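You operate a simulated robot arm through the tools that you are given. There is no shell and no other tool. Be economical: measure what you need, move in short steps, check, and stop when the job is done.

You are at the controls of a simulated robot arm. One attempt, no reset.

Task
Glue the split slat: dab it over with glue, bed the yellow slat on it, clamp it.
Fine: use the brown brush and the cream pot; stand the brush back on the pale board.
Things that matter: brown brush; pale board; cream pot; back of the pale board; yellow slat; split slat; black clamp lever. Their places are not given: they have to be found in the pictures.

It is judged by the outcome, as a careful person would: the job done as asked, and still so three seconds after it is handed in. It fails if anything else is knocked over, pushed out of place, dropped, spilled or broken.

Robot
A 7-joint arm with a two-finger parallel gripper, fixed in place. Base frame: the origin is at the foot of the arm, x ahead of it, y to its left, z up; the work surface is at about z = 81.2. Lengths are in cm, angles in degrees, forces in N, time in s.
With the tool pointing down near the work surface it reaches from about 48 to 92 cm from the base axis. Its first joint turns from -115.0 to 115.0 degrees. Payload 3.91 kg.
The TCP is the grasp point between the finger pads, 3 cm short of the fingertips. In the tool frame z runs along the fingers and y along their closing line. The gripper opens to 11 cm. The fingers are 2 cm wide and 1 cm thick; the gripper's body (4.8 by 11.2 cm) begins 5.5 cm behind the TCP.
Orientation is that of the tool frame in the base frame, as a unit quaternion [w, x, y, z]. With the fingers straight down and closing along the base's y, the tool's x points along the base's -x, its y along +y and its z along -z.

Tools
- The arm moves only by the tool jog_arm. Its argument "rows" is a list that holds one entry, the list of rows, each a list of 7 numbers: the closure in counts, from 0 (fully open) to 255 (shut), then the shift along the tool's x, y, z in mm, then the turn, a rotation vector about the tool's x, y, z in degrees. In form: [[[fingers, tx, ty, tz, ax, ay, az], ...]]. A call has 1 to 12 rows; each row shifts and turns the commanded pose from where the row before left it, along the tool's axes as they then stand. A row lasts 0.2 s, in which the tool goes at most 5 cm and 8.6 degrees; a call with a longer step from one row to the next is refused whole, and so is a gripper value outside its range. A pose out of reach is approached as far as the arm can. The call stops where the force on the tool passes 50 N (or 10 N more than at its start, if that is more) or the arm is blocked; 0.2 s more then pass. Each finger travels about 15.3 cm/s and halts on what it meets, pressing with about 32 N; the grip force reading is that of the motor and also rises with nothing between the fingers. The clock runs only during rows and for 0.2 s after the last one: add rows that do not move to give the fingers time. The reply holds the time, the measured pose of the TCP, the force on the tool along the base axes, the opening and the grip force, in the units named above and with some noise.
- Cameras (640 x 400 px; columns grow to the right, rows downward): "scene" is fixed at [4.64, 50.15, 139.19]; the picture's right is [-0.77, -0.64, 0.00], its down [-0.28, 0.34, -0.90] and it looks along [0.57, -0.69, -0.44] (base axes); focal length 339 px, centre (320, 200). "wrist" rides on the gripper at [-3.6, 0, -5.7] in the tool frame; the picture's right is [0.00, -1.00, 0.00], its down [0.97, 0.00, -0.24] and it looks along [0.24, 0.00, 0.97] (tool axes); focal length 218 px, centre (320, 200).
- grab_frame(camera): a new picture of that camera. No time passes.
- slide_trunk(by): slides the trunk up (or, below 0, down) by that many cm; the arm rides with it, the base frame stays. It gives what a move gives, with no picture.
- pixel_to_xyz(camera, pixels): for up to 12 pixels [column, row] of the newest picture of that camera ("zoom" is the newest enlarged one), the place [x, y, z] in the base frame of the surface seen there, good to about 0.3 cm. No time passes.
- inspect(camera, box): a new picture of the part [left, top, right, bottom] of that camera's present view, enlarged. No time passes.
- hand_in(): hands the job in; it is judged then, once.

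Work in short steps. Measure before you move; look again where a grasp or a placing could have gone wrong, and mend it. You have 80 turns and 34 pictures in all, those below and enlarged ones among them. Open the gripper and draw the arm clear of the work before you hand the job in, unless the task says otherwise; then end with one line.

The tools are called after "Emit:" as name(argument=value, ...) on one line, values as JSON. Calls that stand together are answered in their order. jog_arm: Moves the arm, as the interface text tells. Its arguments: {"type":"object","properties":{"rows":{"type":"array"}},"required":["rows"]} The other tools are called the same way: slide_trunk (by) slides the trunk up or down; grab_frame (camera) takes a picture; pixel_to_xyz (camera, pixels) gives the place of the surface under pixels of a picture; inspect (camera, box) takes an enlarged picture of a part of a camera's view; hand_in () hands the job in.

At the start:

```text
time: 0.0
position: [63.77, -19.46, 114.38]
orientation: [0.0, 0.0, 1.0, 0.0]
force: [0.6, 0.2, -0.3]
opening: 11.03
grip_force: 0.0
trunk travel left (down, up): [-72.5, 26.5]
```

scene: 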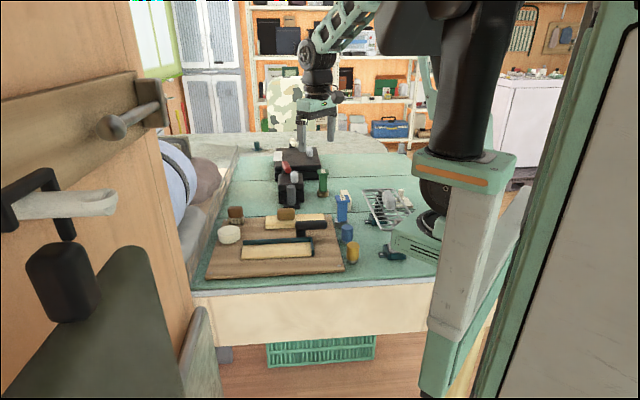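
wrist: 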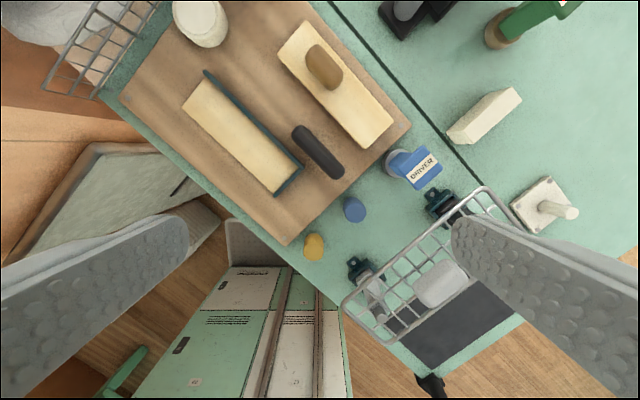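

The pictures show a work board with slats around scene (270,240), but the details are small. I'll enlarge the work area in both views.

Emit:
inspect(camera="scene", box=[190, 130, 430, 285])

Emit:
inspect(camera="wrist", box=[100, 0, 420, 200])

Emit:
inspect(camera="wrist", box=[320, 0, 640, 200])

```text
2.58 times, centred on (310, 208) of scene
```

zoom: 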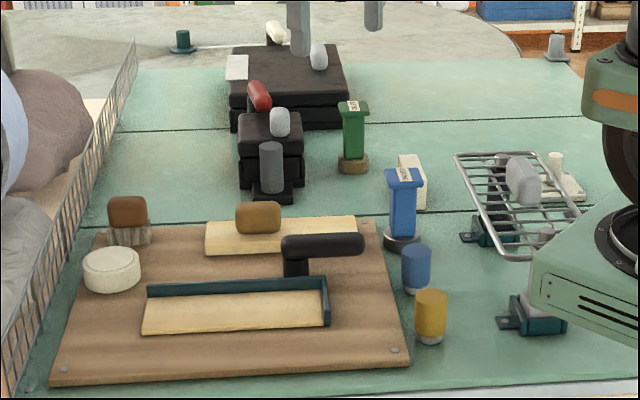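

```text
2.00 times, centred on (260, 100) of wrist
```

zoom: 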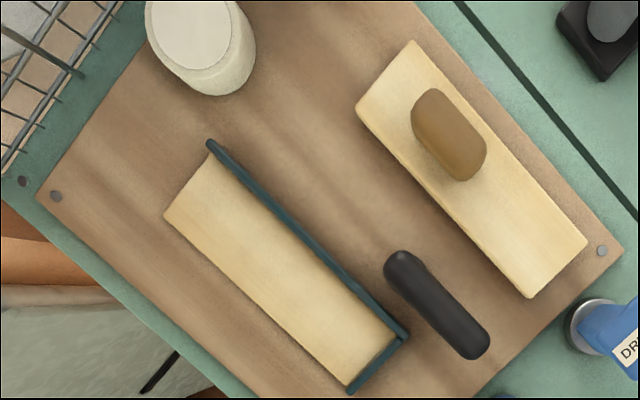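

```text
2.00 times, centred on (480, 100) of wrist
```

zoom: 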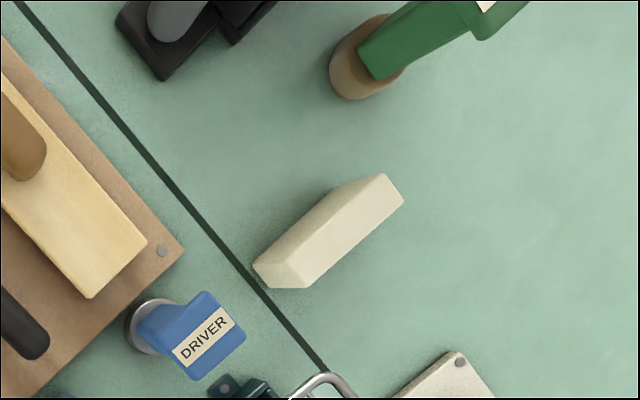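

The fixture, slats, pot (zoom 112,270) and a brown block on bristles (128,215) are visible. I'll enlarge the brush and lever areas and measure key points.

Emit:
pixel_to_xyz(camera="wrist", pixels=[[200, 20], [185, 110], [275, 190], [205, 75], [300, 165], [300, 130], [340, 172], [324, 68], [285, 60], [308, 25], [390, 122], [365, 145]])

Emit:
inspect(camera="scene", box=[200, 195, 350, 289])

```text
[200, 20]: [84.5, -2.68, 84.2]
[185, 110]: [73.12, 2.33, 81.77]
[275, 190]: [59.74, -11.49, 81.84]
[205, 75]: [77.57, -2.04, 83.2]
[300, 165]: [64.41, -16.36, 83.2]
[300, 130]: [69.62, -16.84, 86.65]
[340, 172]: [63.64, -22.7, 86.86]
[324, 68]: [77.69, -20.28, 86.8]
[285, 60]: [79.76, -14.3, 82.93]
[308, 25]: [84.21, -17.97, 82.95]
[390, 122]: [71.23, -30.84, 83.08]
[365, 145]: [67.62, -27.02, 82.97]
```

```text
4.26 times, centred on (275, 242) of scene
```

zoom: 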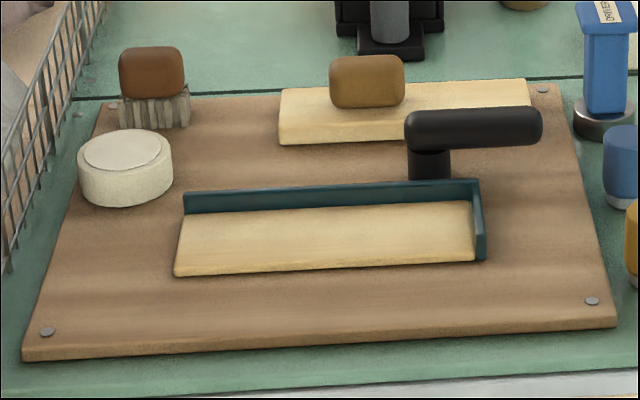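

The brush stands at zoom (155,85) on the board's back corner, the pot at (125,165), and the lever pivots near (430,165). I'll move the wrist camera over the pot/brush side for a top view.

Emit:
jog_arm(rows=[[[0, -32, 23, 12, 0, 0, 0], [0, -32, 23, 12, 0, 0, 0], [0, -32, 23, 12, 0, 0, 0], [0, -32, 23, 12, 0, 0, 0], [0, -32, 23, 12, 0, 0, 0], [0, 0, 0, 0, 0, 0, 0]]])

Emit:
grab_frame(camera="wrist")

```text
time: 1.4
position: [79.86, -7.98, 108.41]
orientation: [0.0, -0.001, 1.0, 0.0]
force: [0.0, -0.4, -0.1]
opening: 10.99
grip_force: 0.1
trunk travel left (down, up): [-72.5, 26.5]
```

```text
27 pictures are left
```

wrist: 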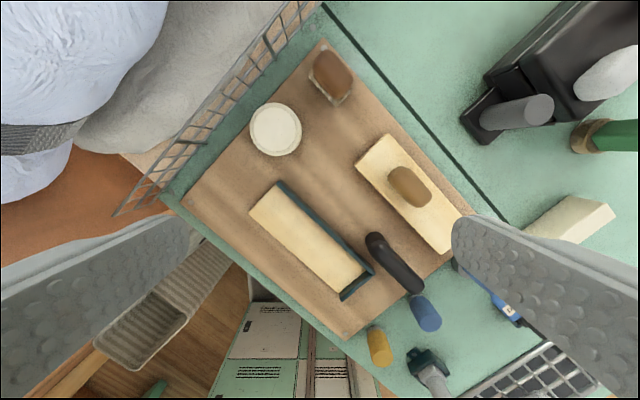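

Emit:
inspect(camera="wrist", box=[220, 30, 480, 193])

Emit:
pixel_to_xyz(camera="wrist", pixels=[[275, 128], [333, 72], [340, 102], [325, 42], [252, 212], [338, 298], [277, 186], [300, 240], [408, 187], [372, 238], [415, 288], [347, 335]])

```text
2.45 times, centred on (350, 112) of wrist
```

zoom: 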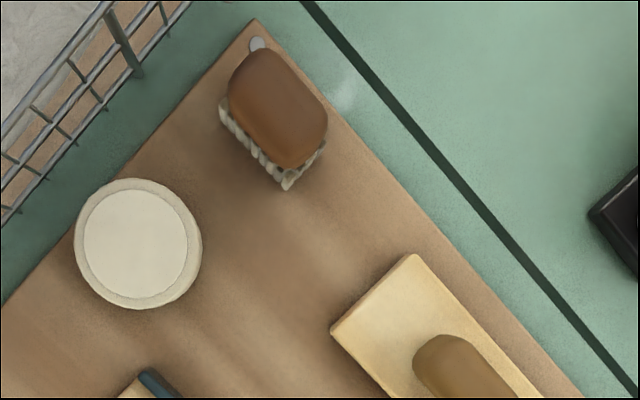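

```text
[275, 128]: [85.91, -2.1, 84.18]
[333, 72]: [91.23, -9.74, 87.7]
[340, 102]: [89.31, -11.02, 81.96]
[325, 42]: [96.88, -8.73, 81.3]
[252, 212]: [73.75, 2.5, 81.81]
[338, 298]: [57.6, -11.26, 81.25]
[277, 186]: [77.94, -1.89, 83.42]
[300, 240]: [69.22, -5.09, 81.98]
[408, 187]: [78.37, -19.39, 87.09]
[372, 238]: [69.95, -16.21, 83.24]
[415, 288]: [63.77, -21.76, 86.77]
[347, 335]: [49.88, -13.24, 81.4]
```

The pot is open with glue filling it; the brush sits near (91.5,-10). I'll measure its outline, the slat edges and the board on the current enlarged picture.

Emit:
pixel_to_xyz(camera="zoom", pixels=[[265, 52], [295, 160], [233, 85], [321, 112], [278, 108], [222, 118], [288, 186], [322, 150], [137, 243], [137, 186], [200, 243], [340, 200]])

Emit:
pixel_to_xyz(camera="wrist", pixels=[[275, 190], [254, 214], [340, 293], [364, 268], [308, 235], [380, 236], [413, 288], [388, 262], [389, 135], [358, 168], [440, 250], [300, 180]])

Emit:
inspect(camera="wrist", box=[230, 125, 480, 315])

```text
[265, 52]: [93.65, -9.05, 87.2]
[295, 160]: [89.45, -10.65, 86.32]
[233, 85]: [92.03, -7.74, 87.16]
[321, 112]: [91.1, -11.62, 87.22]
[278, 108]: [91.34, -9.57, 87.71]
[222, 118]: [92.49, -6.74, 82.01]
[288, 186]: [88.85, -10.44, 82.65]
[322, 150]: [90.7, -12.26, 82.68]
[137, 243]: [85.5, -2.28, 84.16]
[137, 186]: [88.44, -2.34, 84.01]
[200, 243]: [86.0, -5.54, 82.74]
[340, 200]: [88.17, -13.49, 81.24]
```

```text
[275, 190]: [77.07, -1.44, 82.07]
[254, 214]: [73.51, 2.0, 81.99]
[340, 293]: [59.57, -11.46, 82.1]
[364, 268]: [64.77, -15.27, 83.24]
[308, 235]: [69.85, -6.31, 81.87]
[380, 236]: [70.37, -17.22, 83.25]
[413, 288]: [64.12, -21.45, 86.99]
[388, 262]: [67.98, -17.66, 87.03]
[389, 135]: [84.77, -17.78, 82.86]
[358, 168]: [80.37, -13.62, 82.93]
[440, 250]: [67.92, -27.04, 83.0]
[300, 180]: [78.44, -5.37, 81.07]
```

```text
2.11 times, centred on (355, 220) of wrist
```

zoom: 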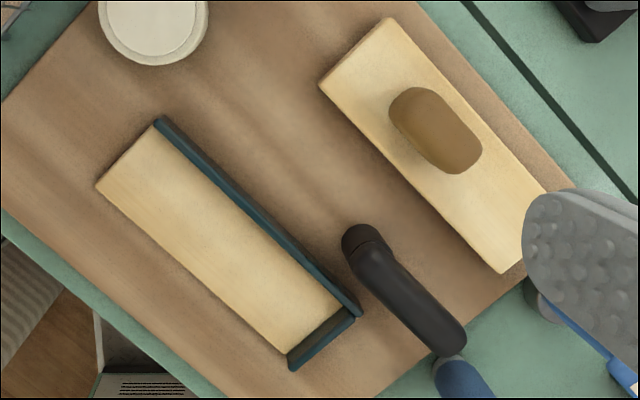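

The brush block is ~5.2×2.6 cm, centred (91.5,-9.5), long side along the slat direction (45°). I turn the tool 45° and move above it to check the reach.

Emit:
jog_arm(rows=[[[0, 0, 0, 0, 0, 0, -7.5], [0, 0, 0, 0, 0, 0, -7.5], [0, 0, 0, 0, 0, 0, -7.5], [0, 0, 0, 0, 0, 0, -7.5], [0, 0, 0, 0, 0, 0, -7.5], [0, 0, 0, 0, 0, 0, -7.5], [0, -17.9, -23.2, 33.5, 0, 0, 0], [0, -17.9, -23.2, 33.5, 0, 0, 0], [0, -17.9, -23.2, 33.5, 0, 0, 0], [0, -17.9, -23.2, 33.5, 0, 0, 0], [0, 0, 0, 0, 0, 0, 0]]])

Emit:
grab_frame(camera="wrist")

```text
time: 3.8
position: [91.26, -9.5, 94.92]
orientation: [0.001, -0.384, 0.923, 0.0]
force: [0.1, -0.4, -0.1]
opening: 11.01
grip_force: 0.0
trunk travel left (down, up): [-72.5, 26.5]
```

```text
24 pictures are left
```

wrist: 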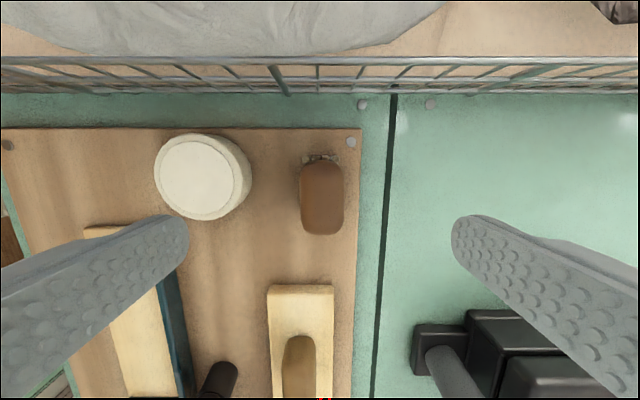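

Aligned: the brush handle spans cols 300–344, rows 160–235, nearly centred under the TCP. I lower 8.7 cm with a 4 mm shift along -x.

Emit:
jog_arm(rows=[[[0, -4, -1, 20, 0, 0, 0], [0, 0, 0, 25, 0, 0, 0], [0, 0, 0, 22, 0, 0, 0], [0, 0, 0, 20, 0, 0, 0], [0, 0, 0, 0, 0, 0, 0]]])

Emit:
grab_frame(camera="wrist")

```text
time: 5.2
position: [91.94, -9.21, 87.17]
orientation: [0.002, -0.383, 0.924, 0.0]
force: [-19.3, -2.5, 24.7]
opening: 11.0
grip_force: 0.1
trunk travel left (down, up): [-72.5, 26.5]
stopped in row 5: the force on the tool passed its limit (the readings are from after the stop); the commanded pose is now the measured one
```

```text
23 pictures are left
```

wrist: 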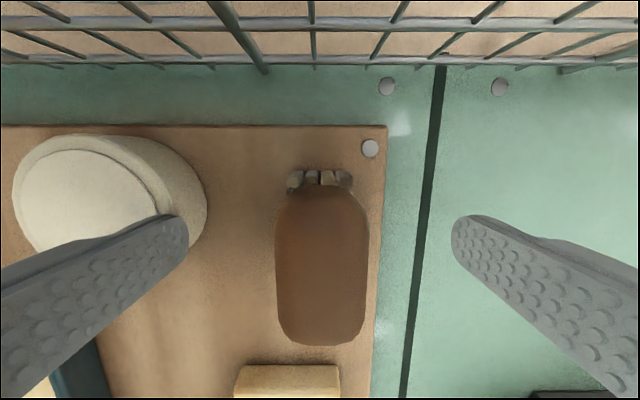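

The force stop (+25 N z) means the left finger came down on the pot rim (pot at cols 15–205). I lift straight up, narrow the opening, then check.

Emit:
jog_arm(rows=[[[0, 0, 0, -15, 0, 0, 0], [0, 0, 0, -35, 0, 0, 0], [118, 0, 0, 0, 0, 0, 0], [118, 0, 0, 0, 0, 0, 0]]])

Emit:
grab_frame(camera="wrist")

```text
time: 6.2
position: [91.84, -9.17, 91.61]
orientation: [0.003, -0.382, 0.924, 0.0]
force: [-0.4, -0.3, 0.2]
opening: 5.91
grip_force: 0.0
trunk travel left (down, up): [-72.5, 26.5]
```

```text
22 pictures are left
```

wrist: 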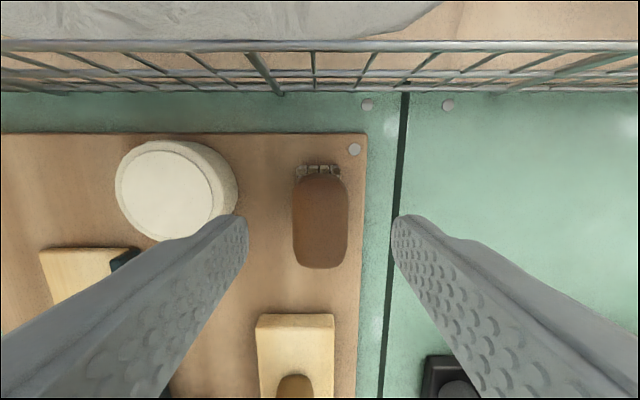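

Pot still in place and the brush is centred between the fingers (cols 293–348). I lower to about z 86.3 and check force before closing.

Emit:
jog_arm(rows=[[[118, 0, 0, 20, 0, 0, 0], [118, 0, 0, 20, 0, 0, 0], [118, 0, 0, 14, 0, 0, 0], [118, 0, 0, 0, 0, 0, 0]]])

```text
time: 7.2
position: [92.01, -9.19, 86.32]
orientation: [0.002, -0.384, 0.923, 0.0]
force: [0.2, 0.0, 0.5]
opening: 5.92
grip_force: 0.0
trunk travel left (down, up): [-72.5, 26.5]
```

No contact, at z 86.3 around the handle. I close the fingers.

Emit:
jog_arm(rows=[[[200, 0, 0, 0, 0, 0, 0], [255, 0, 0, 0, 0, 0, 0], [255, 0, 0, 0, 0, 0, 0], [255, 0, 0, 0, 0, 0, 0]]])

```text
time: 8.2
position: [92.01, -9.2, 86.25]
orientation: [0.004, -0.382, 0.924, 0.0]
force: [-0.2, 1.2, 1.0]
opening: 2.98
grip_force: 31.7
trunk travel left (down, up): [-72.5, 26.5]
```

Brush held (2.98 cm, 31.7 N), bristle base about 5.05 below the TCP. I lift 6 cm and take a picture to place the pot.

Emit:
jog_arm(rows=[[[255, 0, 0, -20, 0, 0, 0], [255, 0, 0, -20, 0, 0, 0], [255, 0, 0, -20, 0, 0, 0], [255, 0, 0, 0, 0, 0, 0]]])

Emit:
grab_frame(camera="wrist")

```text
time: 9.2
position: [91.86, -9.14, 92.3]
orientation: [0.002, -0.382, 0.924, -0.001]
force: [-1.3, 0.3, -1.4]
opening: 2.97
grip_force: 32.0
trunk travel left (down, up): [-72.5, 26.5]
```

```text
21 pictures are left
```

wrist: 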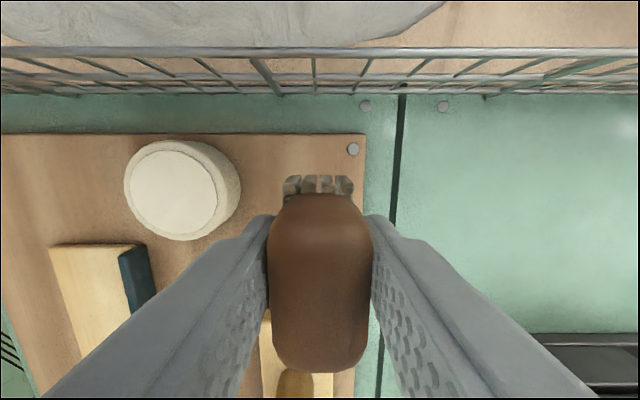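

The brush is hanging straight. I measure the pot's inner edge and the fixture points in this picture.

Emit:
pixel_to_xyz(camera="wrist", pixels=[[173, 190], [136, 190], [212, 190], [173, 156], [173, 226], [127, 190], [176, 238], [190, 143], [221, 190], [234, 190], [250, 250]])

Emit:
inspect(camera="scene", box=[200, 190, 340, 278])

```text
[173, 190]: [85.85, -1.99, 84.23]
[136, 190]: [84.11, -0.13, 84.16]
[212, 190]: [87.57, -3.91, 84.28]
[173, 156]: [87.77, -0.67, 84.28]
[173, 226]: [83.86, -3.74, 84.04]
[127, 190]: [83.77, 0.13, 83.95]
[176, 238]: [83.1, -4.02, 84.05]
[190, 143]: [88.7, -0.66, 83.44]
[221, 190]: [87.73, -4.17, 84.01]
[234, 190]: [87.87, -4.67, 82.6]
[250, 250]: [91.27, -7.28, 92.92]
```

```text
4.55 times, centred on (270, 234) of scene
```

zoom: 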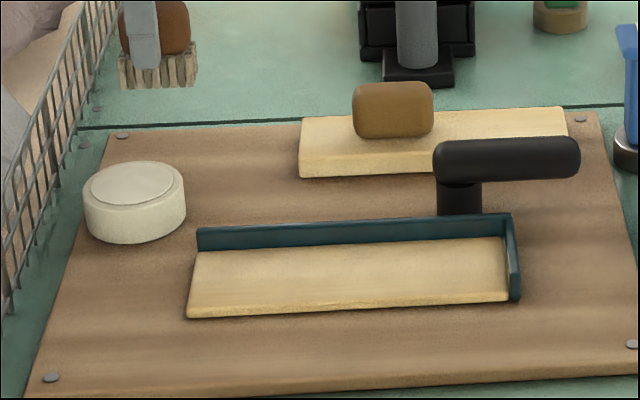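

The glue is a flat disc level with the pot rim (z≈84.2), centre (85.85,-2.0). Before sliding over it I check how far the wire rack is.

Emit:
pixel_to_xyz(camera="wrist", pixels=[[100, 50], [200, 52], [320, 52], [100, 92], [282, 92], [355, 135]])

```text
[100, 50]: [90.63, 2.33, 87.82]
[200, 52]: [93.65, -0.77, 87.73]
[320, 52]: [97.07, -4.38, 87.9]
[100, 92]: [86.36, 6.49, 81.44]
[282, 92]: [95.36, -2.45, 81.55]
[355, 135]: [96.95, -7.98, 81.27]
```

The rack top is at 87.8, well below the gripper body. I slide over the pot, keeping height.

Emit:
jog_arm(rows=[[[255, -4, 31, 0, 0, 0, 0], [255, -4, 31, 0, 0, 0, 0], [255, -5, 31, 0, 0, 0, 0], [255, 0, 0, 10, 0, 0, 0], [255, 0, 0, 0, 0, 0, 0]]])

Emit:
inspect(camera="scene", box=[200, 190, 340, 278])

```text
time: 10.4
position: [86.15, -1.9, 91.3]
orientation: [0.002, -0.383, 0.924, -0.001]
force: [-0.3, -0.2, -1.3]
opening: 2.96
grip_force: 31.8
trunk travel left (down, up): [-72.5, 26.5]
```

```text
4.55 times, centred on (270, 234) of scene
```

zoom: 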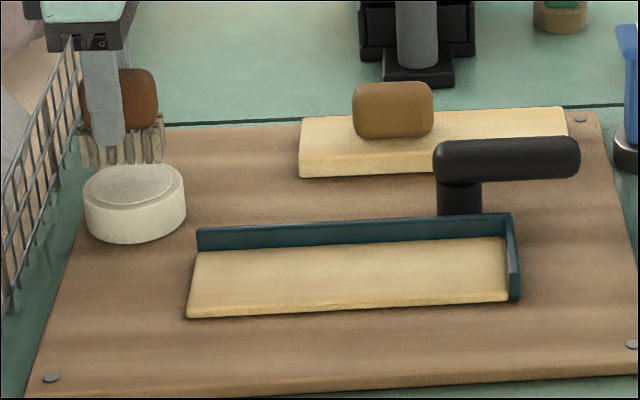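

The bristles (cols 79–165) sit slightly left of the disc (95–173), so I shift 5 mm along +x and lower until light contact.

Emit:
jog_arm(rows=[[[255, 5, 0, 8, 0, 0, 0], [255, 0, 0, 8, 0, 0, 0], [255, 0, 0, 3, 0, 0, 0], [255, 0, 0, 0, 0, 0, 0]]])

```text
time: 11.4
position: [85.83, -2.15, 89.39]
orientation: [0.002, -0.382, 0.924, 0.0]
force: [0.8, 0.9, -1.4]
opening: 2.95
grip_force: 32.1
trunk travel left (down, up): [-72.5, 26.5]
```

Just above contact. I continue down 3 mm in 1 mm steps, watching the force.

Emit:
jog_arm(rows=[[[255, 0, 0, 1, 0, 0, 0], [255, 0, 0, 1, 0, 0, 0], [255, 0, 0, 1, 0, 0, 0], [255, 0, 0, 0, 0, 0, 0]]])

Emit:
inspect(camera="scene", box=[200, 190, 340, 278])

```text
time: 12.4
position: [85.94, -2.02, 89.0]
orientation: [0.003, -0.383, 0.924, 0.0]
force: [-1.1, 0.9, 0.9]
opening: 2.94
grip_force: 31.9
trunk travel left (down, up): [-72.5, 26.5]
```

```text
4.55 times, centred on (270, 234) of scene
```

zoom: 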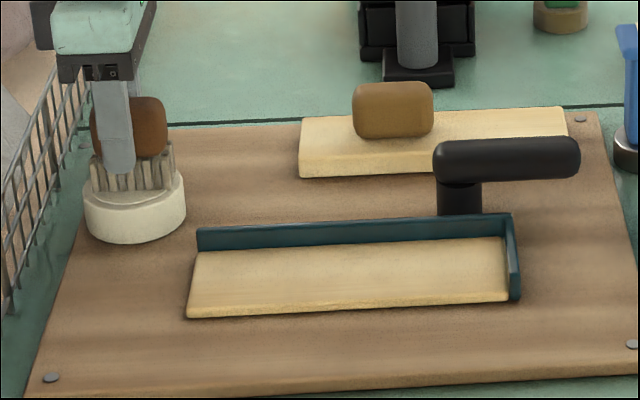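

The bristles meet the glue disc (force up by ~2 N). I press 2 mm more for a good load, then lift 5 cm and look at the bristles.

Emit:
jog_arm(rows=[[[255, 0, 0, 1, 0, 0, 0], [255, 0, 0, 1, 0, 0, 0], [255, 0, 0, 0, 0, 0, 0]]])

Emit:
jog_arm(rows=[[[255, 0, 0, -10, 0, 0, 0], [255, 0, 0, -20, 0, 0, 0], [255, 0, 0, -20, 0, 0, 0], [255, 0, 0, 0, 0, 0, 0]]])

Emit:
inspect(camera="scene", box=[200, 180, 340, 268])

```text
time: 13.2
position: [86.05, -2.08, 89.02]
orientation: [0.003, -0.383, 0.924, -0.001]
force: [-3.3, -1.7, 21.4]
opening: 2.97
grip_force: 31.9
trunk travel left (down, up): [-72.5, 26.5]
```

```text
time: 14.2
position: [85.82, -2.04, 93.87]
orientation: [0.002, -0.383, 0.924, 0.0]
force: [-0.4, -0.2, -1.0]
opening: 2.96
grip_force: 31.6
trunk travel left (down, up): [-72.5, 26.5]
```

```text
4.55 times, centred on (270, 224) of scene
```

zoom: 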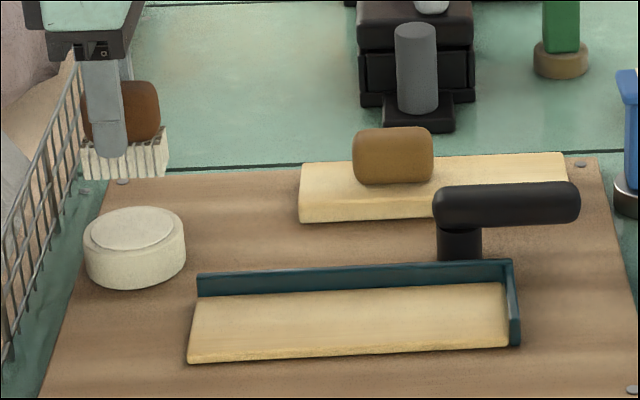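

The bristles are now cream, so they are loaded. I carry the brush over the left end of the split slat, front half, and lower to just above it.

Emit:
jog_arm(rows=[[[255, 26, 34, 0, 0, 0, 0], [255, 26, 34, 0, 0, 0, 0], [255, 27, 33, 0, 0, 0, 0], [255, 0, 0, 32, 0, 0, 0], [255, 0, 0, 30, 0, 0, 0], [255, 0, 0, 0, 0, 0, 0]]])

Emit:
inspect(camera="scene", box=[200, 190, 340, 278])

Emit:
grab_frame(camera="wrist")

```text
time: 15.6
position: [73.19, -0.49, 87.55]
orientation: [0.003, -0.384, 0.924, -0.001]
force: [0.4, -0.1, -1.8]
opening: 2.95
grip_force: 31.6
trunk travel left (down, up): [-72.5, 26.5]
```

```text
4.55 times, centred on (270, 234) of scene
```

zoom: 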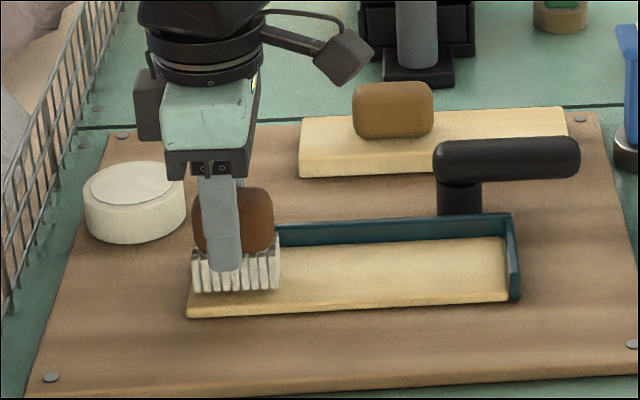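

```text
15 pictures are left
```

wrist: 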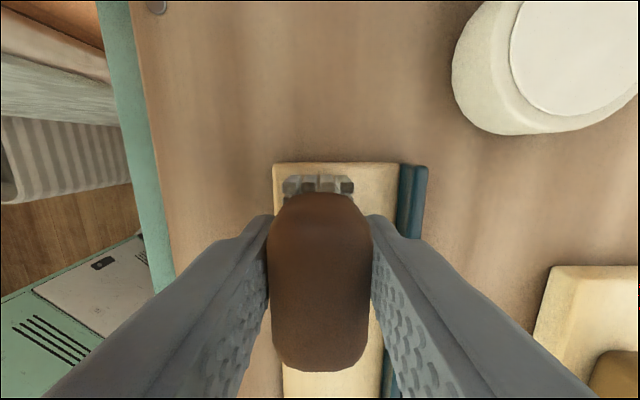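

The wrist view shows the slat from col 273 to the fence at 398 (≈6.2 cm wide), so two rows of dabs cover it. I shift to the front-left corner and lower gently to contact.

Emit:
jog_arm(rows=[[[255, -5, 6, 0, 0, 0, 0], [255, 0, 0, 4, 0, 0, 0], [255, 0, 0, 2, 0, 0, 0], [255, 0, 0, 1, 0, 0, 0], [255, 0, 0, 0, 0, 0, 0]]])

```text
time: 16.8
position: [73.13, 0.22, 87.18]
orientation: [0.003, -0.383, 0.924, 0.0]
force: [-3.2, -0.1, 18.7]
opening: 2.98
grip_force: 32.0
trunk travel left (down, up): [-72.5, 26.5]
```

Contact at z≈87.18 with ~19 N: dabbed. I lift, step along the slat and dab the next three spots of the front row a little lighter.

Emit:
jog_arm(rows=[[[255, 0, 0, -8, 0, 0, 0], [255, 46, 0, 0, 0, 0, 0], [255, 0, 0, 7, 0, 0, 0], [255, 0, 0, 0, 0, 0, 0], [255, 0, 0, -7, 0, 0, 0], [255, 46, 0, 0, 0, 0, 0], [255, 0, 0, 7, 0, 0, 0], [255, 0, 0, 0, 0, 0, 0]]])

Emit:
grab_frame(camera="wrist")

```text
time: 18.6
position: [66.57, -6.27, 87.14]
orientation: [0.003, -0.384, 0.923, 0.0]
force: [-2.9, 2.8, 12.8]
opening: 2.97
grip_force: 31.9
trunk travel left (down, up): [-72.5, 26.5]
```

```text
14 pictures are left
```

wrist: 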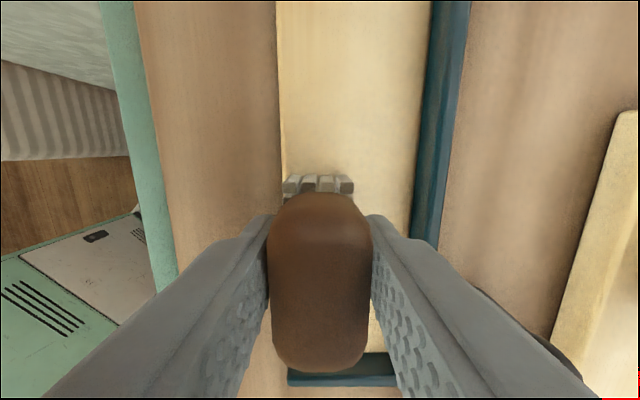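

No glue visible yet behind the brush in this view. I dab the last front spot (4 cm on, short of the stop at row 352), then lift and look from the scene camera.

Emit:
jog_arm(rows=[[[255, 0, 0, -7, 0, 0, 0], [255, 39, 0, 0, 0, 0, 0], [255, 0, 0, 7, 0, 0, 0], [255, 0, 0, 0, 0, 0, 0], [255, 0, 0, -30, 0, 0, 0], [255, 0, 0, -30, 0, 0, 0], [255, 0, 0, 0, 0, 0, 0]]])

Emit:
inspect(camera="scene", box=[200, 190, 340, 278])

```text
time: 20.2
position: [63.88, -9.19, 92.94]
orientation: [0.002, -0.384, 0.923, 0.0]
force: [0.4, -0.3, -1.4]
opening: 2.96
grip_force: 31.8
trunk travel left (down, up): [-72.5, 26.5]
```

```text
4.55 times, centred on (270, 234) of scene
```

zoom: 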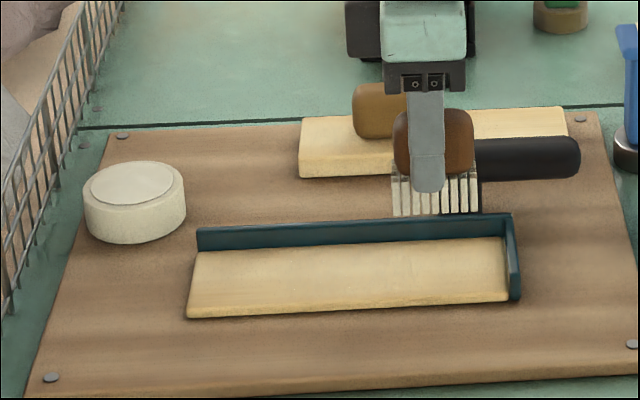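

The slat stays put, but no clear glue film shows. I do the back row from the left end, pressing and dragging toward the end stop so that it spreads; first go to the start and touch down.

Emit:
jog_arm(rows=[[[255, -44, -8, 0, 0, 0, 0], [255, -44, -8, 0, 0, 0, 0], [255, -44, -7, 0, 0, 0, 0], [255, 0, 0, 30, 0, 0, 0], [255, 0, 0, 22, 0, 0, 0], [255, 0, 0, 6, 0, 0, 0], [255, 0, 0, 1, 0, 0, 0], [255, 0, 0, 0, 0, 0, 0]]])

```text
time: 22.0
position: [74.85, -1.28, 87.04]
orientation: [0.003, -0.383, 0.924, 0.0]
force: [0.0, 0.4, -0.5]
opening: 2.97
grip_force: 32.3
trunk travel left (down, up): [-72.5, 26.5]
```

Almost touching. I press 2 mm further and drag along in steps toward the stop.

Emit:
jog_arm(rows=[[[255, 0, 0, 2, 0, 0, 0], [255, 0, 0, 0, 0, 0, 0], [255, 22, 0, 0, 0, 0, 0], [255, 22, 0, 0, 0, 0, 0], [255, 22, 0, 0, 0, 0, 0], [255, 22, 0, 0, 0, 0, 0], [255, 0, 0, 0, 0, 0, 0]]])

```text
time: 23.6
position: [68.81, -7.43, 87.16]
orientation: [0.006, -0.384, 0.923, -0.001]
force: [17.7, 17.1, 37.8]
opening: 3.0
grip_force: 31.9
trunk travel left (down, up): [-72.5, 26.5]
```

Pressing is heavier than needed (38 N), so I ease up 2 mm and finish the stroke to just short of the stop, then lift a little.

Emit:
jog_arm(rows=[[[255, 0, 0, -2, 0, 0, 0], [255, 22, 0, 0, 0, 0, 0], [255, 21, 0, 0, 0, 0, 0], [255, 0, 0, 0, 0, 0, 0]]])

```text
time: 24.6
position: [65.64, -10.49, 87.01]
orientation: [0.003, -0.383, 0.924, -0.001]
force: [12.8, 12.1, 28.6]
opening: 2.97
grip_force: 32.2
trunk travel left (down, up): [-72.5, 26.5]
```

Back row stroked. I lift 6 cm and look at the slat.

Emit:
jog_arm(rows=[[[255, 0, 0, -20, 0, 0, 0], [255, 0, 0, -40, 0, 0, 0], [255, 0, 0, 0, 0, 0, 0]]])

Emit:
inspect(camera="scene", box=[200, 190, 340, 278])

```text
time: 25.4
position: [65.58, -10.53, 93.1]
orientation: [0.002, -0.382, 0.924, 0.0]
force: [1.2, -0.3, -0.8]
opening: 2.96
grip_force: 31.9
trunk travel left (down, up): [-72.5, 26.5]
```

```text
4.55 times, centred on (270, 234) of scene
```

zoom: 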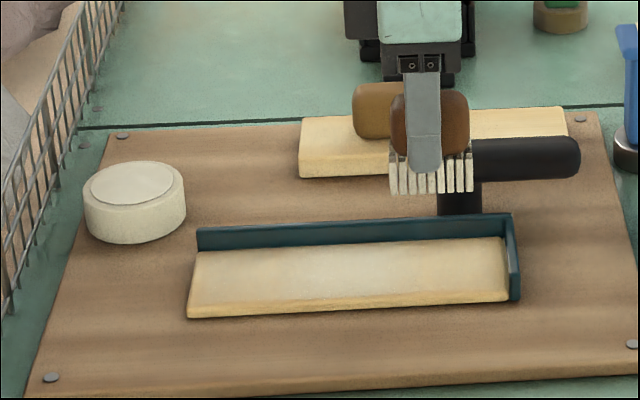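

The slat is now whitish, so glue is showing. I look closer to check that coverage is complete.

Emit:
inspect(camera="scene", box=[238, 228, 318, 278])

```text
8.00 times, centred on (278, 253) of scene
```

zoom: 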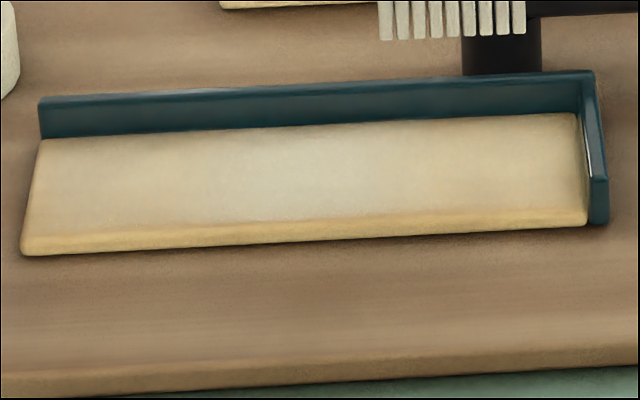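

Glue is present but thinner toward the front and middle right. I make one light stroke along the front row as well.

Emit:
jog_arm(rows=[[[255, -44, 8, 0, 0, 0, 0], [255, -44, 8, 0, 0, 0, 0], [255, -44, 7, 0, 0, 0, 0], [255, 0, 0, 35, 0, 0, 0], [255, 0, 0, 22, 0, 0, 0], [255, 0, 0, 5, 0, 0, 0], [255, 0, 0, 0, 0, 0, 0], [255, 22, 0, 0, 0, 0, 0], [255, 22, 0, 0, 0, 0, 0], [255, 22, 0, 0, 0, 0, 0]]])

Emit:
jog_arm(rows=[[[255, 0, 0, -0.5, 0, 0, 0], [255, 22, 0, 0, 0, 0, 0], [255, 22, 0, 0, 0, 0, 0], [255, 20, 0, 0, 0, 0, 0], [255, 0, 0, -10, 0, 0, 0], [255, 0, 0, -40, 0, 0, 0], [255, 0, 0, -20, 0, 0, 0], [255, 0, 0, 0, 0, 0, 0]]])

Emit:
inspect(camera="scene", box=[238, 228, 318, 278])

```text
time: 27.6
position: [68.73, -4.08, 87.07]
orientation: [0.005, -0.384, 0.923, -0.001]
force: [10.4, 10.0, 24.0]
opening: 2.96
grip_force: 32.5
trunk travel left (down, up): [-72.5, 26.5]
```

```text
time: 29.4
position: [64.13, -8.83, 93.92]
orientation: [0.002, -0.382, 0.924, -0.001]
force: [0.8, 0.0, -1.4]
opening: 2.97
grip_force: 31.7
trunk travel left (down, up): [-72.5, 26.5]
```

```text
8.00 times, centred on (278, 253) of scene
```

zoom: 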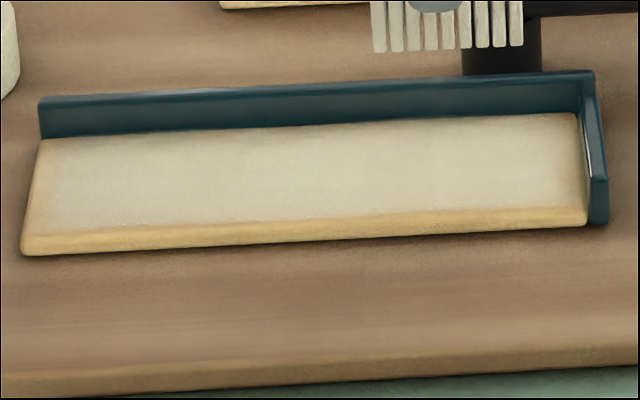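

The glue film is now even over the slat. I carry the brush back above its home spot (92.0,-9.2).

Emit:
jog_arm(rows=[[[255, -39, 0, -10, 0, 0, 0], [255, -39, -20, 0, 0, 0, 0], [255, -39, -30, 0, 0, 0, 0], [255, -39, -30, 0, 0, 0, 0], [255, -38, -30, 0, 0, 0, 0], [255, 0, -45, 0, 0, 0, 0], [255, 0, -45, 0, 0, 0, 0], [255, 0, 0, 0, 0, 0, 0]]])

```text
time: 31.2
position: [91.91, -9.15, 95.07]
orientation: [0.002, -0.383, 0.924, -0.001]
force: [-0.7, -0.5, -1.4]
opening: 2.95
grip_force: 31.8
trunk travel left (down, up): [-72.5, 26.5]
```

Above home. I lower to about z 86.6 and then feel for the board.

Emit:
jog_arm(rows=[[[255, 0, 0, 30, 0, 0, 0], [255, 0, 0, 30, 0, 0, 0], [255, 0, 0, 20, 0, 0, 0], [255, 0, 0, 5, 0, 0, 0], [255, 0, 0, 2, 0, 0, 0], [255, 0, 0, 0, 0, 0, 0]]])

```text
time: 32.6
position: [91.84, -9.23, 86.35]
orientation: [0.003, -0.383, 0.924, 0.0]
force: [-0.4, 0.8, -1.6]
opening: 2.96
grip_force: 32.0
trunk travel left (down, up): [-72.5, 26.5]
```

No contact yet; I lower 2 mm more.

Emit:
jog_arm(rows=[[[255, 0, 0, 1, 0, 0, 0], [255, 0, 0, 1, 0, 0, 0], [255, 0, 0, 0, 0, 0, 0]]])

```text
time: 33.4
position: [91.77, -9.21, 86.14]
orientation: [0.004, -0.382, 0.924, -0.001]
force: [-1.6, -0.3, 8.9]
opening: 2.94
grip_force: 31.9
trunk travel left (down, up): [-72.5, 26.5]
```

The brush stands on the board (9 N). I open to ~6 cm (not wider, because of the pot) and lift away.

Emit:
jog_arm(rows=[[[200, 0, 0, 0, 0, 0, 0], [118, 0, 0, 0, 0, 0, 0], [118, 0, 0, 0, 0, 0, 0], [118, 0, 0, -25, 0, 0, 0], [118, 0, 0, -40, 0, 0, 0], [118, 0, 0, -40, 0, 0, 0], [118, 0, 0, 0, 0, 0, 0]]])

Emit:
grab_frame(camera="wrist")

```text
time: 35.0
position: [91.93, -9.18, 96.65]
orientation: [0.002, -0.383, 0.924, 0.0]
force: [0.0, -0.5, 0.4]
opening: 5.89
grip_force: 0.1
trunk travel left (down, up): [-72.5, 26.5]
```

```text
9 pictures are left
```

wrist: 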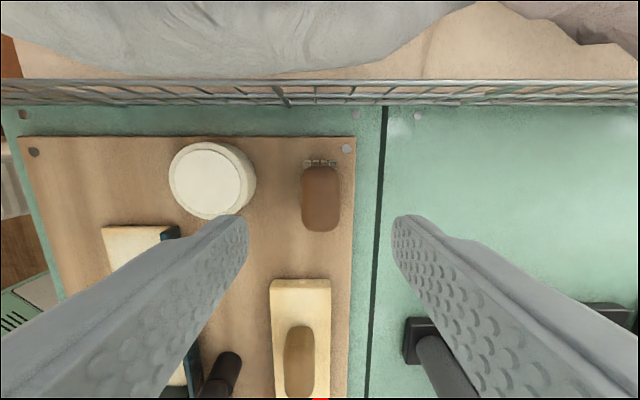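

Brush stands at its home. Next the yellow slat's knob, near (78,-19.8): I move above it at this height and look.

Emit:
jog_arm(rows=[[[118, 43, 6, 0, 0, 0, 0], [118, 43, 6, 0, 0, 0, 0], [118, 43, 6, 0, 0, 0, 0], [118, 43, 6, 0, 0, 0, 0], [118, 0, 0, 20, 0, 0, 0], [118, 0, 0, 0, 0, 0, 0]]])

Emit:
grab_frame(camera="wrist")

```text
time: 36.4
position: [78.07, -19.87, 94.72]
orientation: [0.003, -0.382, 0.924, -0.001]
force: [-1.0, -0.7, 0.7]
opening: 5.91
grip_force: 0.0
trunk travel left (down, up): [-72.5, 26.5]
```

```text
8 pictures are left
```

wrist: 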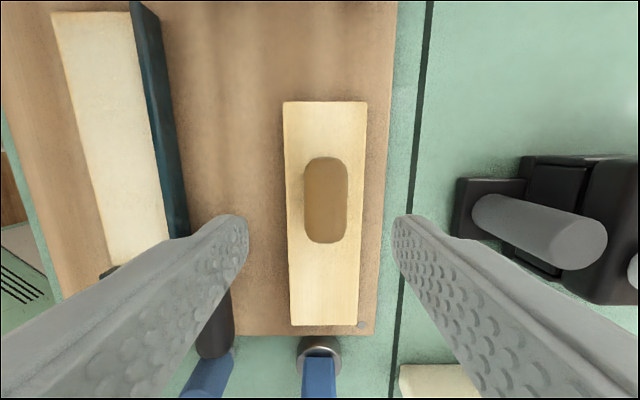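

Knob at cols 305–348, rows 158–242. I measure the yellow slat's corners, the knob, the split slat corners and the fence in this picture.

Emit:
pixel_to_xyz(camera="wrist", pixels=[[287, 104], [364, 104], [292, 322], [356, 322], [326, 162], [326, 238], [308, 200], [346, 200], [56, 16], [130, 16], [110, 260], [172, 236]])

Emit:
pixel_to_xyz(camera="wrist", pixels=[[132, 6], [140, 6], [150, 8], [150, 120], [165, 120], [162, 180], [178, 180], [60, 30], [90, 150], [104, 220], [116, 270], [181, 225]])

```text
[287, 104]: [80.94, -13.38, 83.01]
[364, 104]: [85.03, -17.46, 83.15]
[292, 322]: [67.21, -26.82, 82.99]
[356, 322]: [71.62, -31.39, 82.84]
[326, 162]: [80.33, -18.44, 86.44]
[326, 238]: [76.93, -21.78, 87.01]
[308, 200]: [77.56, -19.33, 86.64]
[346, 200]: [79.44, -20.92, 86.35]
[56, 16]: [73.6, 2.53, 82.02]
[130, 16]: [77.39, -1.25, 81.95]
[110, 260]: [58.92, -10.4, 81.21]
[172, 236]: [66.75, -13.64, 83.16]
```

```text
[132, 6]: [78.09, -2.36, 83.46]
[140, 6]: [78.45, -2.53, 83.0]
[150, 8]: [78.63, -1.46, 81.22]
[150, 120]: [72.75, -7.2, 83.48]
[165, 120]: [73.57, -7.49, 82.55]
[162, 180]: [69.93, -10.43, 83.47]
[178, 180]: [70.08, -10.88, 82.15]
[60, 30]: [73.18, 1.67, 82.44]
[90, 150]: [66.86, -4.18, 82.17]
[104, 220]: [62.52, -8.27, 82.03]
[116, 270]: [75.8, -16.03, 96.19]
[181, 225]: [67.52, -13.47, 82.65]
```

Yellow slat: 19.6×6.3 cm, top 83.0; split slat top 82.1 with fence inner face at about v=56.2. I centre on the knob (4 mm along -y, 4 mm along +x) and lower around it.

Emit:
jog_arm(rows=[[[118, 4, -4, 25, 0, 0, 0], [118, 0, 0, 25, 0, 0, 0], [118, 0, 0, 20, 0, 0, 0], [118, 0, 0, 11, 0, 0, 0], [118, 0, 0, 0, 0, 0, 0]]])

```text
time: 37.6
position: [78.05, -20.3, 86.53]
orientation: [0.001, -0.382, 0.924, 0.0]
force: [0.2, 0.2, -0.4]
opening: 5.9
grip_force: 0.0
trunk travel left (down, up): [-72.5, 26.5]
```

No contact at z 86.5. I close on the knob.

Emit:
jog_arm(rows=[[[200, 0, 0, 0, 0, 0, 0], [255, 0, 0, 0, 0, 0, 0], [255, 0, 0, 0, 0, 0, 0], [255, 0, 0, 0, 0, 0, 0]]])

```text
time: 38.6
position: [78.12, -20.37, 86.34]
orientation: [0.002, -0.382, 0.924, 0.0]
force: [-0.4, 0.1, 0.9]
opening: 2.91
grip_force: 31.9
trunk travel left (down, up): [-72.5, 26.5]
```

Knob held (2.91 cm). I lift 9 cm so the slat clears the lever (top z≈87), and check that it hangs level.

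Emit:
jog_arm(rows=[[[255, 0, 0, -15, 0, 0, 0], [255, 0, 0, -25, 0, 0, 0], [255, 0, 0, -25, 0, 0, 0], [255, 0, 0, -25, 0, 0, 0], [255, 0, 0, 0, 0, 0, 0]]])

Emit:
inspect(camera="scene", box=[210, 160, 350, 248])

```text
time: 39.8
position: [78.03, -20.33, 95.44]
orientation: [0.001, -0.383, 0.924, 0.0]
force: [0.7, -0.3, -1.4]
opening: 2.96
grip_force: 31.8
trunk travel left (down, up): [-72.5, 26.5]
```

```text
4.55 times, centred on (280, 204) of scene
```

zoom: 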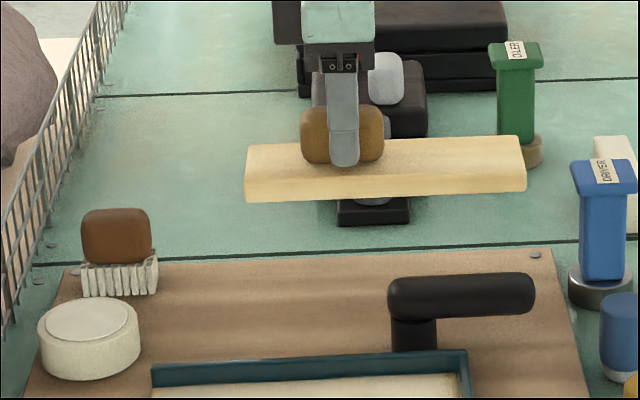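

The slat hangs level. I move it over the split slat (3 mm shy of fence and stop) and lower to just above the fence top.

Emit:
jog_arm(rows=[[[255, -16.2, 41.9, 0, 0, 0, 0], [255, -16.2, 41.9, 0, 0, 0, 0], [255, -16.2, 41.9, 0, 0, 0, 0], [255, -16.2, 41.9, 0, 0, 0, 0], [255, 0, 0, 30, 0, 0, 0], [255, 0, 0, 28, 0, 0, 0], [255, 0, 0, 0, 0, 0, 0]]])

Emit:
grab_frame(camera="wrist")

Emit:
inspect(camera="scene", box=[228, 208, 328, 271])

```text
time: 41.4
position: [70.75, -3.83, 89.65]
orientation: [0.002, -0.383, 0.924, 0.0]
force: [0.8, -0.2, -2.0]
opening: 2.95
grip_force: 32.2
trunk travel left (down, up): [-72.5, 26.5]
```

```text
6 pictures are left
```

wrist: 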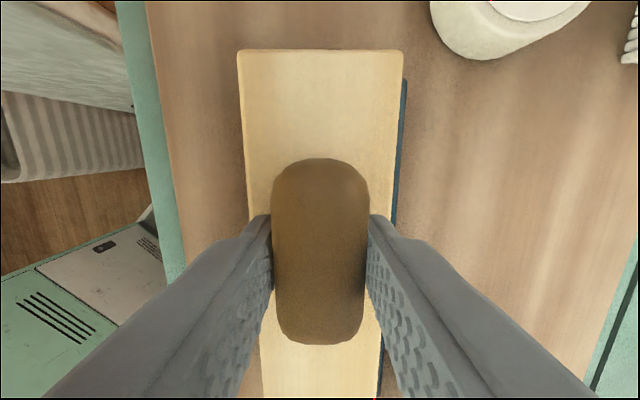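

```text
6.35 times, centred on (278, 240) of scene
```

zoom: 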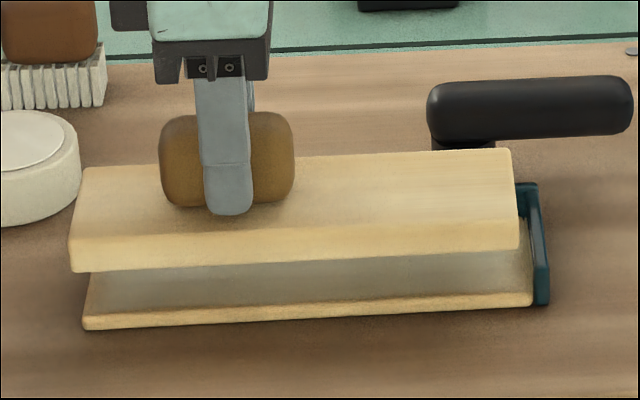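

The slat sits ~6 mm left of the split slat (zoom corners 72 vs 88, 520 vs 532) and clear of the fence. I shift 4 mm toward the stop and lower to near contact.

Emit:
jog_arm(rows=[[[255, 4, 0, 0, 0, 0, 0], [255, 0, 0, 10, 0, 0, 0], [255, 0, 0, 10, 0, 0, 0], [255, 0, 0, 0, 0, 0, 0]]])

```text
time: 42.4
position: [70.49, -4.07, 87.67]
orientation: [0.003, -0.383, 0.924, -0.001]
force: [0.2, -1.2, -1.4]
opening: 2.95
grip_force: 31.8
trunk travel left (down, up): [-72.5, 26.5]
```

No contact yet. I lower a few mm more in small steps.

Emit:
jog_arm(rows=[[[255, 0, 0, 2, 0, 0, 0], [255, 0, 0, 2, 0, 0, 0], [255, 0, 0, 1, 0, 0, 0], [255, 0, 0, 0, 0, 0, 0]]])

```text
time: 43.4
position: [70.45, -4.12, 87.25]
orientation: [0.002, -0.383, 0.924, -0.001]
force: [0.4, 0.4, 9.3]
opening: 2.95
grip_force: 32.3
trunk travel left (down, up): [-72.5, 26.5]
```

Bedded at z 87.25 (9 N). I nudge 3 mm toward the fence and 1 mm toward the stop to square it up, then see the force.

Emit:
jog_arm(rows=[[[255, 1, -1.5, -0.5, 0, 0, 0], [255, 0, -1.5, 0, 0, 0, 0], [255, 0, 0, 0, 0, 0, 0]]])

Emit:
inspect(camera="scene", box=[228, 208, 328, 271])

```text
time: 44.2
position: [70.67, -4.33, 87.19]
orientation: [0.003, -0.384, 0.923, -0.001]
force: [-2.6, 4.1, 8.0]
opening: 2.94
grip_force: 31.9
trunk travel left (down, up): [-72.5, 26.5]
```

```text
6.35 times, centred on (278, 240) of scene
```

zoom: 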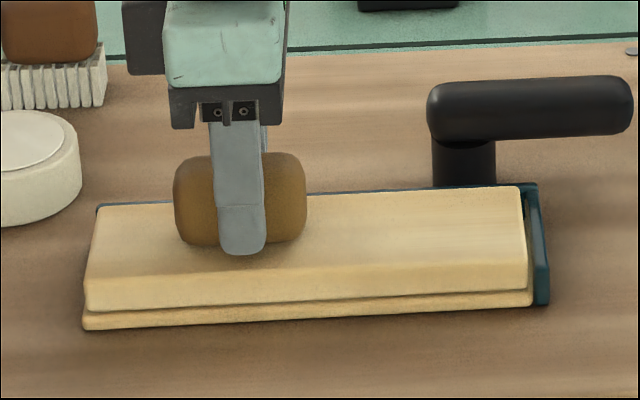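

The slat is bedded square against fence and stop. I release (half open), lift, and move over the black lever for a look.

Emit:
jog_arm(rows=[[[200, 0, 0, 0, 0, 0, 0], [118, 0, 0, 0, 0, 0, 0], [118, 0, 0, 0, 0, 0, 0], [118, 0, 0, -25, 0, 0, 0], [118, 0, 0, -45, 0, 0, 0], [118, 0, 0, -45, 0, 0, 0], [255, 40, -23, -15, 0, 0, 0], [255, 40, -23, 0, 0, 0, 0], [255, 40, -23, 0, 0, 0, 0], [255, 0, -11, 0, 0, 0, 0], [255, 0, 0, 0, 0, 0, 0]]])

Emit:
grab_frame(camera="wrist")

```text
time: 46.6
position: [67.7, -18.64, 100.19]
orientation: [0.002, -0.383, 0.924, 0.0]
force: [-0.7, -1.0, -0.1]
opening: 0.0
grip_force: 32.0
trunk travel left (down, up): [-72.5, 26.5]
```

```text
3 pictures are left
```

wrist: 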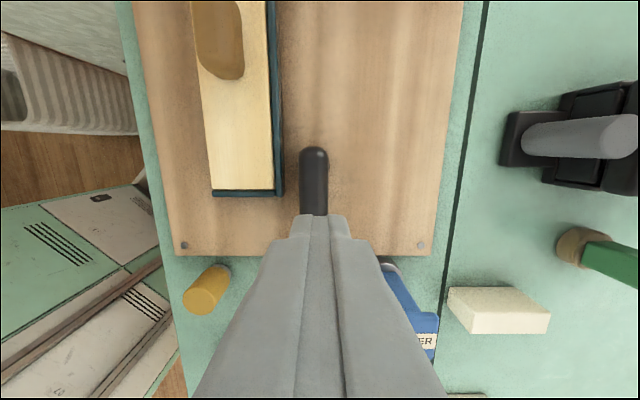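

The lever's pivot end shows at (314,150–210). I measure it here and its free end in the last scene enlargement.

Emit:
pixel_to_xyz(camera="wrist", pixels=[[314, 152], [314, 165], [314, 205], [303, 195], [325, 195], [314, 180], [250, 150], [280, 190], [240, 192]])

Emit:
pixel_to_xyz(camera="zoom", pixels=[[440, 110], [535, 90], [535, 110], [535, 135], [620, 100], [630, 100], [465, 165], [440, 165], [492, 165], [622, 125]])

```text
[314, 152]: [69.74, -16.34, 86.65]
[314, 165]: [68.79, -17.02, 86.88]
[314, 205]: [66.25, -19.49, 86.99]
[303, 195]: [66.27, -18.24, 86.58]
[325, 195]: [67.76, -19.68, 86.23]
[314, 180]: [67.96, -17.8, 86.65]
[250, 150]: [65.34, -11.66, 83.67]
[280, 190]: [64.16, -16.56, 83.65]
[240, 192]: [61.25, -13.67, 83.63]
```

```text
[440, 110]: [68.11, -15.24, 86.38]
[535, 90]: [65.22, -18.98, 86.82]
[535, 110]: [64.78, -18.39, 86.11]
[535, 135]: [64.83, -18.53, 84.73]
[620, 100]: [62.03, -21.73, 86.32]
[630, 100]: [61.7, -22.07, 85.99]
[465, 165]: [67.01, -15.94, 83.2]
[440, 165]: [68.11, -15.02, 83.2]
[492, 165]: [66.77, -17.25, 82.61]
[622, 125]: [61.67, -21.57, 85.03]
```

Lever: pivot near u=-36.4,v=60.6, free end at u=-28, thick z 84.7–87; its swing over the slat is toward -v. I go down behind its free end with closed fingers.

Emit:
jog_arm(rows=[[[255, 40, -26, 0, 0, 0, 0], [255, 3, 0, 30, 0, 0, 0], [255, 0, 0, 40, 0, 0, 0], [255, 0, 0, 30, 0, 0, 0], [255, 0, 0, 26, 0, 0, 0], [255, 0, 0, 0, 0, 0, 0]]])

```text
time: 48.0
position: [66.52, -23.53, 87.51]
orientation: [0.002, -0.383, 0.924, 0.0]
force: [0.1, -1.0, 0.1]
opening: 0.0
grip_force: 32.2
trunk travel left (down, up): [-72.5, 26.5]
```

In place behind the lever with no contact. I push about 3 cm toward the slat in small steps and read the force.

Emit:
jog_arm(rows=[[[255, 1, 11, 0, 0, 0, 0], [255, 2, 11, 0, 0, 0, 0], [255, 1, 10, 0, 0, 0, 0], [255, 0, 0, 0, 0, 0, 0]]])

Emit:
inspect(camera="scene", box=[228, 200, 348, 275])

```text
time: 49.0
position: [64.04, -21.49, 87.51]
orientation: [0.003, -0.383, 0.924, -0.001]
force: [1.7, -0.5, 0.5]
opening: 0.0
grip_force: 31.6
trunk travel left (down, up): [-72.5, 26.5]
```

```text
5.33 times, centred on (288, 238) of scene
```

zoom: 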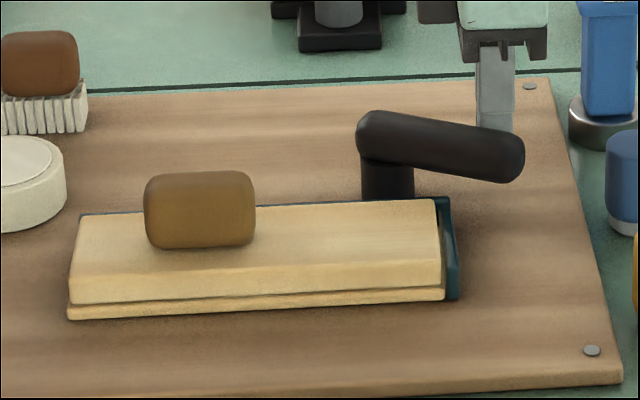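

The lever swings freely about its post. I follow the arc on to about 70°.

Emit:
jog_arm(rows=[[[255, -2, 12, 0, 0, 0, 0], [255, -3, 12, 0, 0, 0, 0], [255, -7, 11, 0, 0, 0, 0], [255, -8, 10, 0, 0, 0, 0], [255, 0, 0, 0, 0, 0, 0]]])

```text
time: 50.2
position: [62.18, -16.82, 87.58]
orientation: [0.003, -0.384, 0.924, -0.001]
force: [-1.6, -2.1, -0.5]
opening: 0.02
grip_force: 31.8
trunk travel left (down, up): [-72.5, 26.5]
```

Low force, still swinging. I push the rest to about 90° in small steps, stopping if it resists.

Emit:
jog_arm(rows=[[[255, -7, 5, 0, 0, 0, 0], [255, -8, 4, 0, 0, 0, 0], [255, -8, 4, 0, 0, 0, 0], [255, 0, 0, 0, 0, 0, 0]]])

Emit:
inspect(camera="scene", box=[228, 200, 348, 275])

```text
time: 51.2
position: [62.9, -14.65, 87.56]
orientation: [0.001, -0.382, 0.924, 0.0]
force: [-7.5, -18.0, 2.1]
opening: 0.0
grip_force: 32.7
trunk travel left (down, up): [-72.5, 26.5]
```

```text
5.33 times, centred on (288, 238) of scene
```

zoom: 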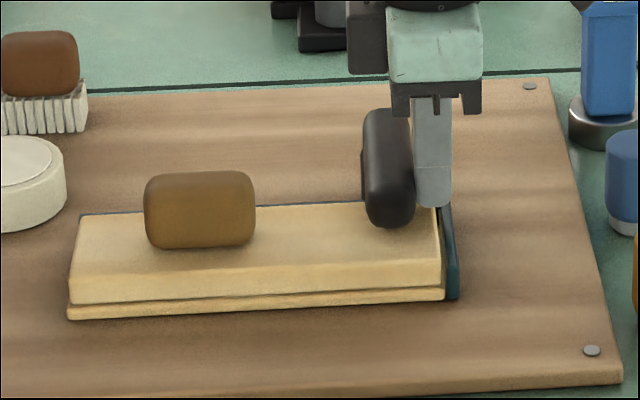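

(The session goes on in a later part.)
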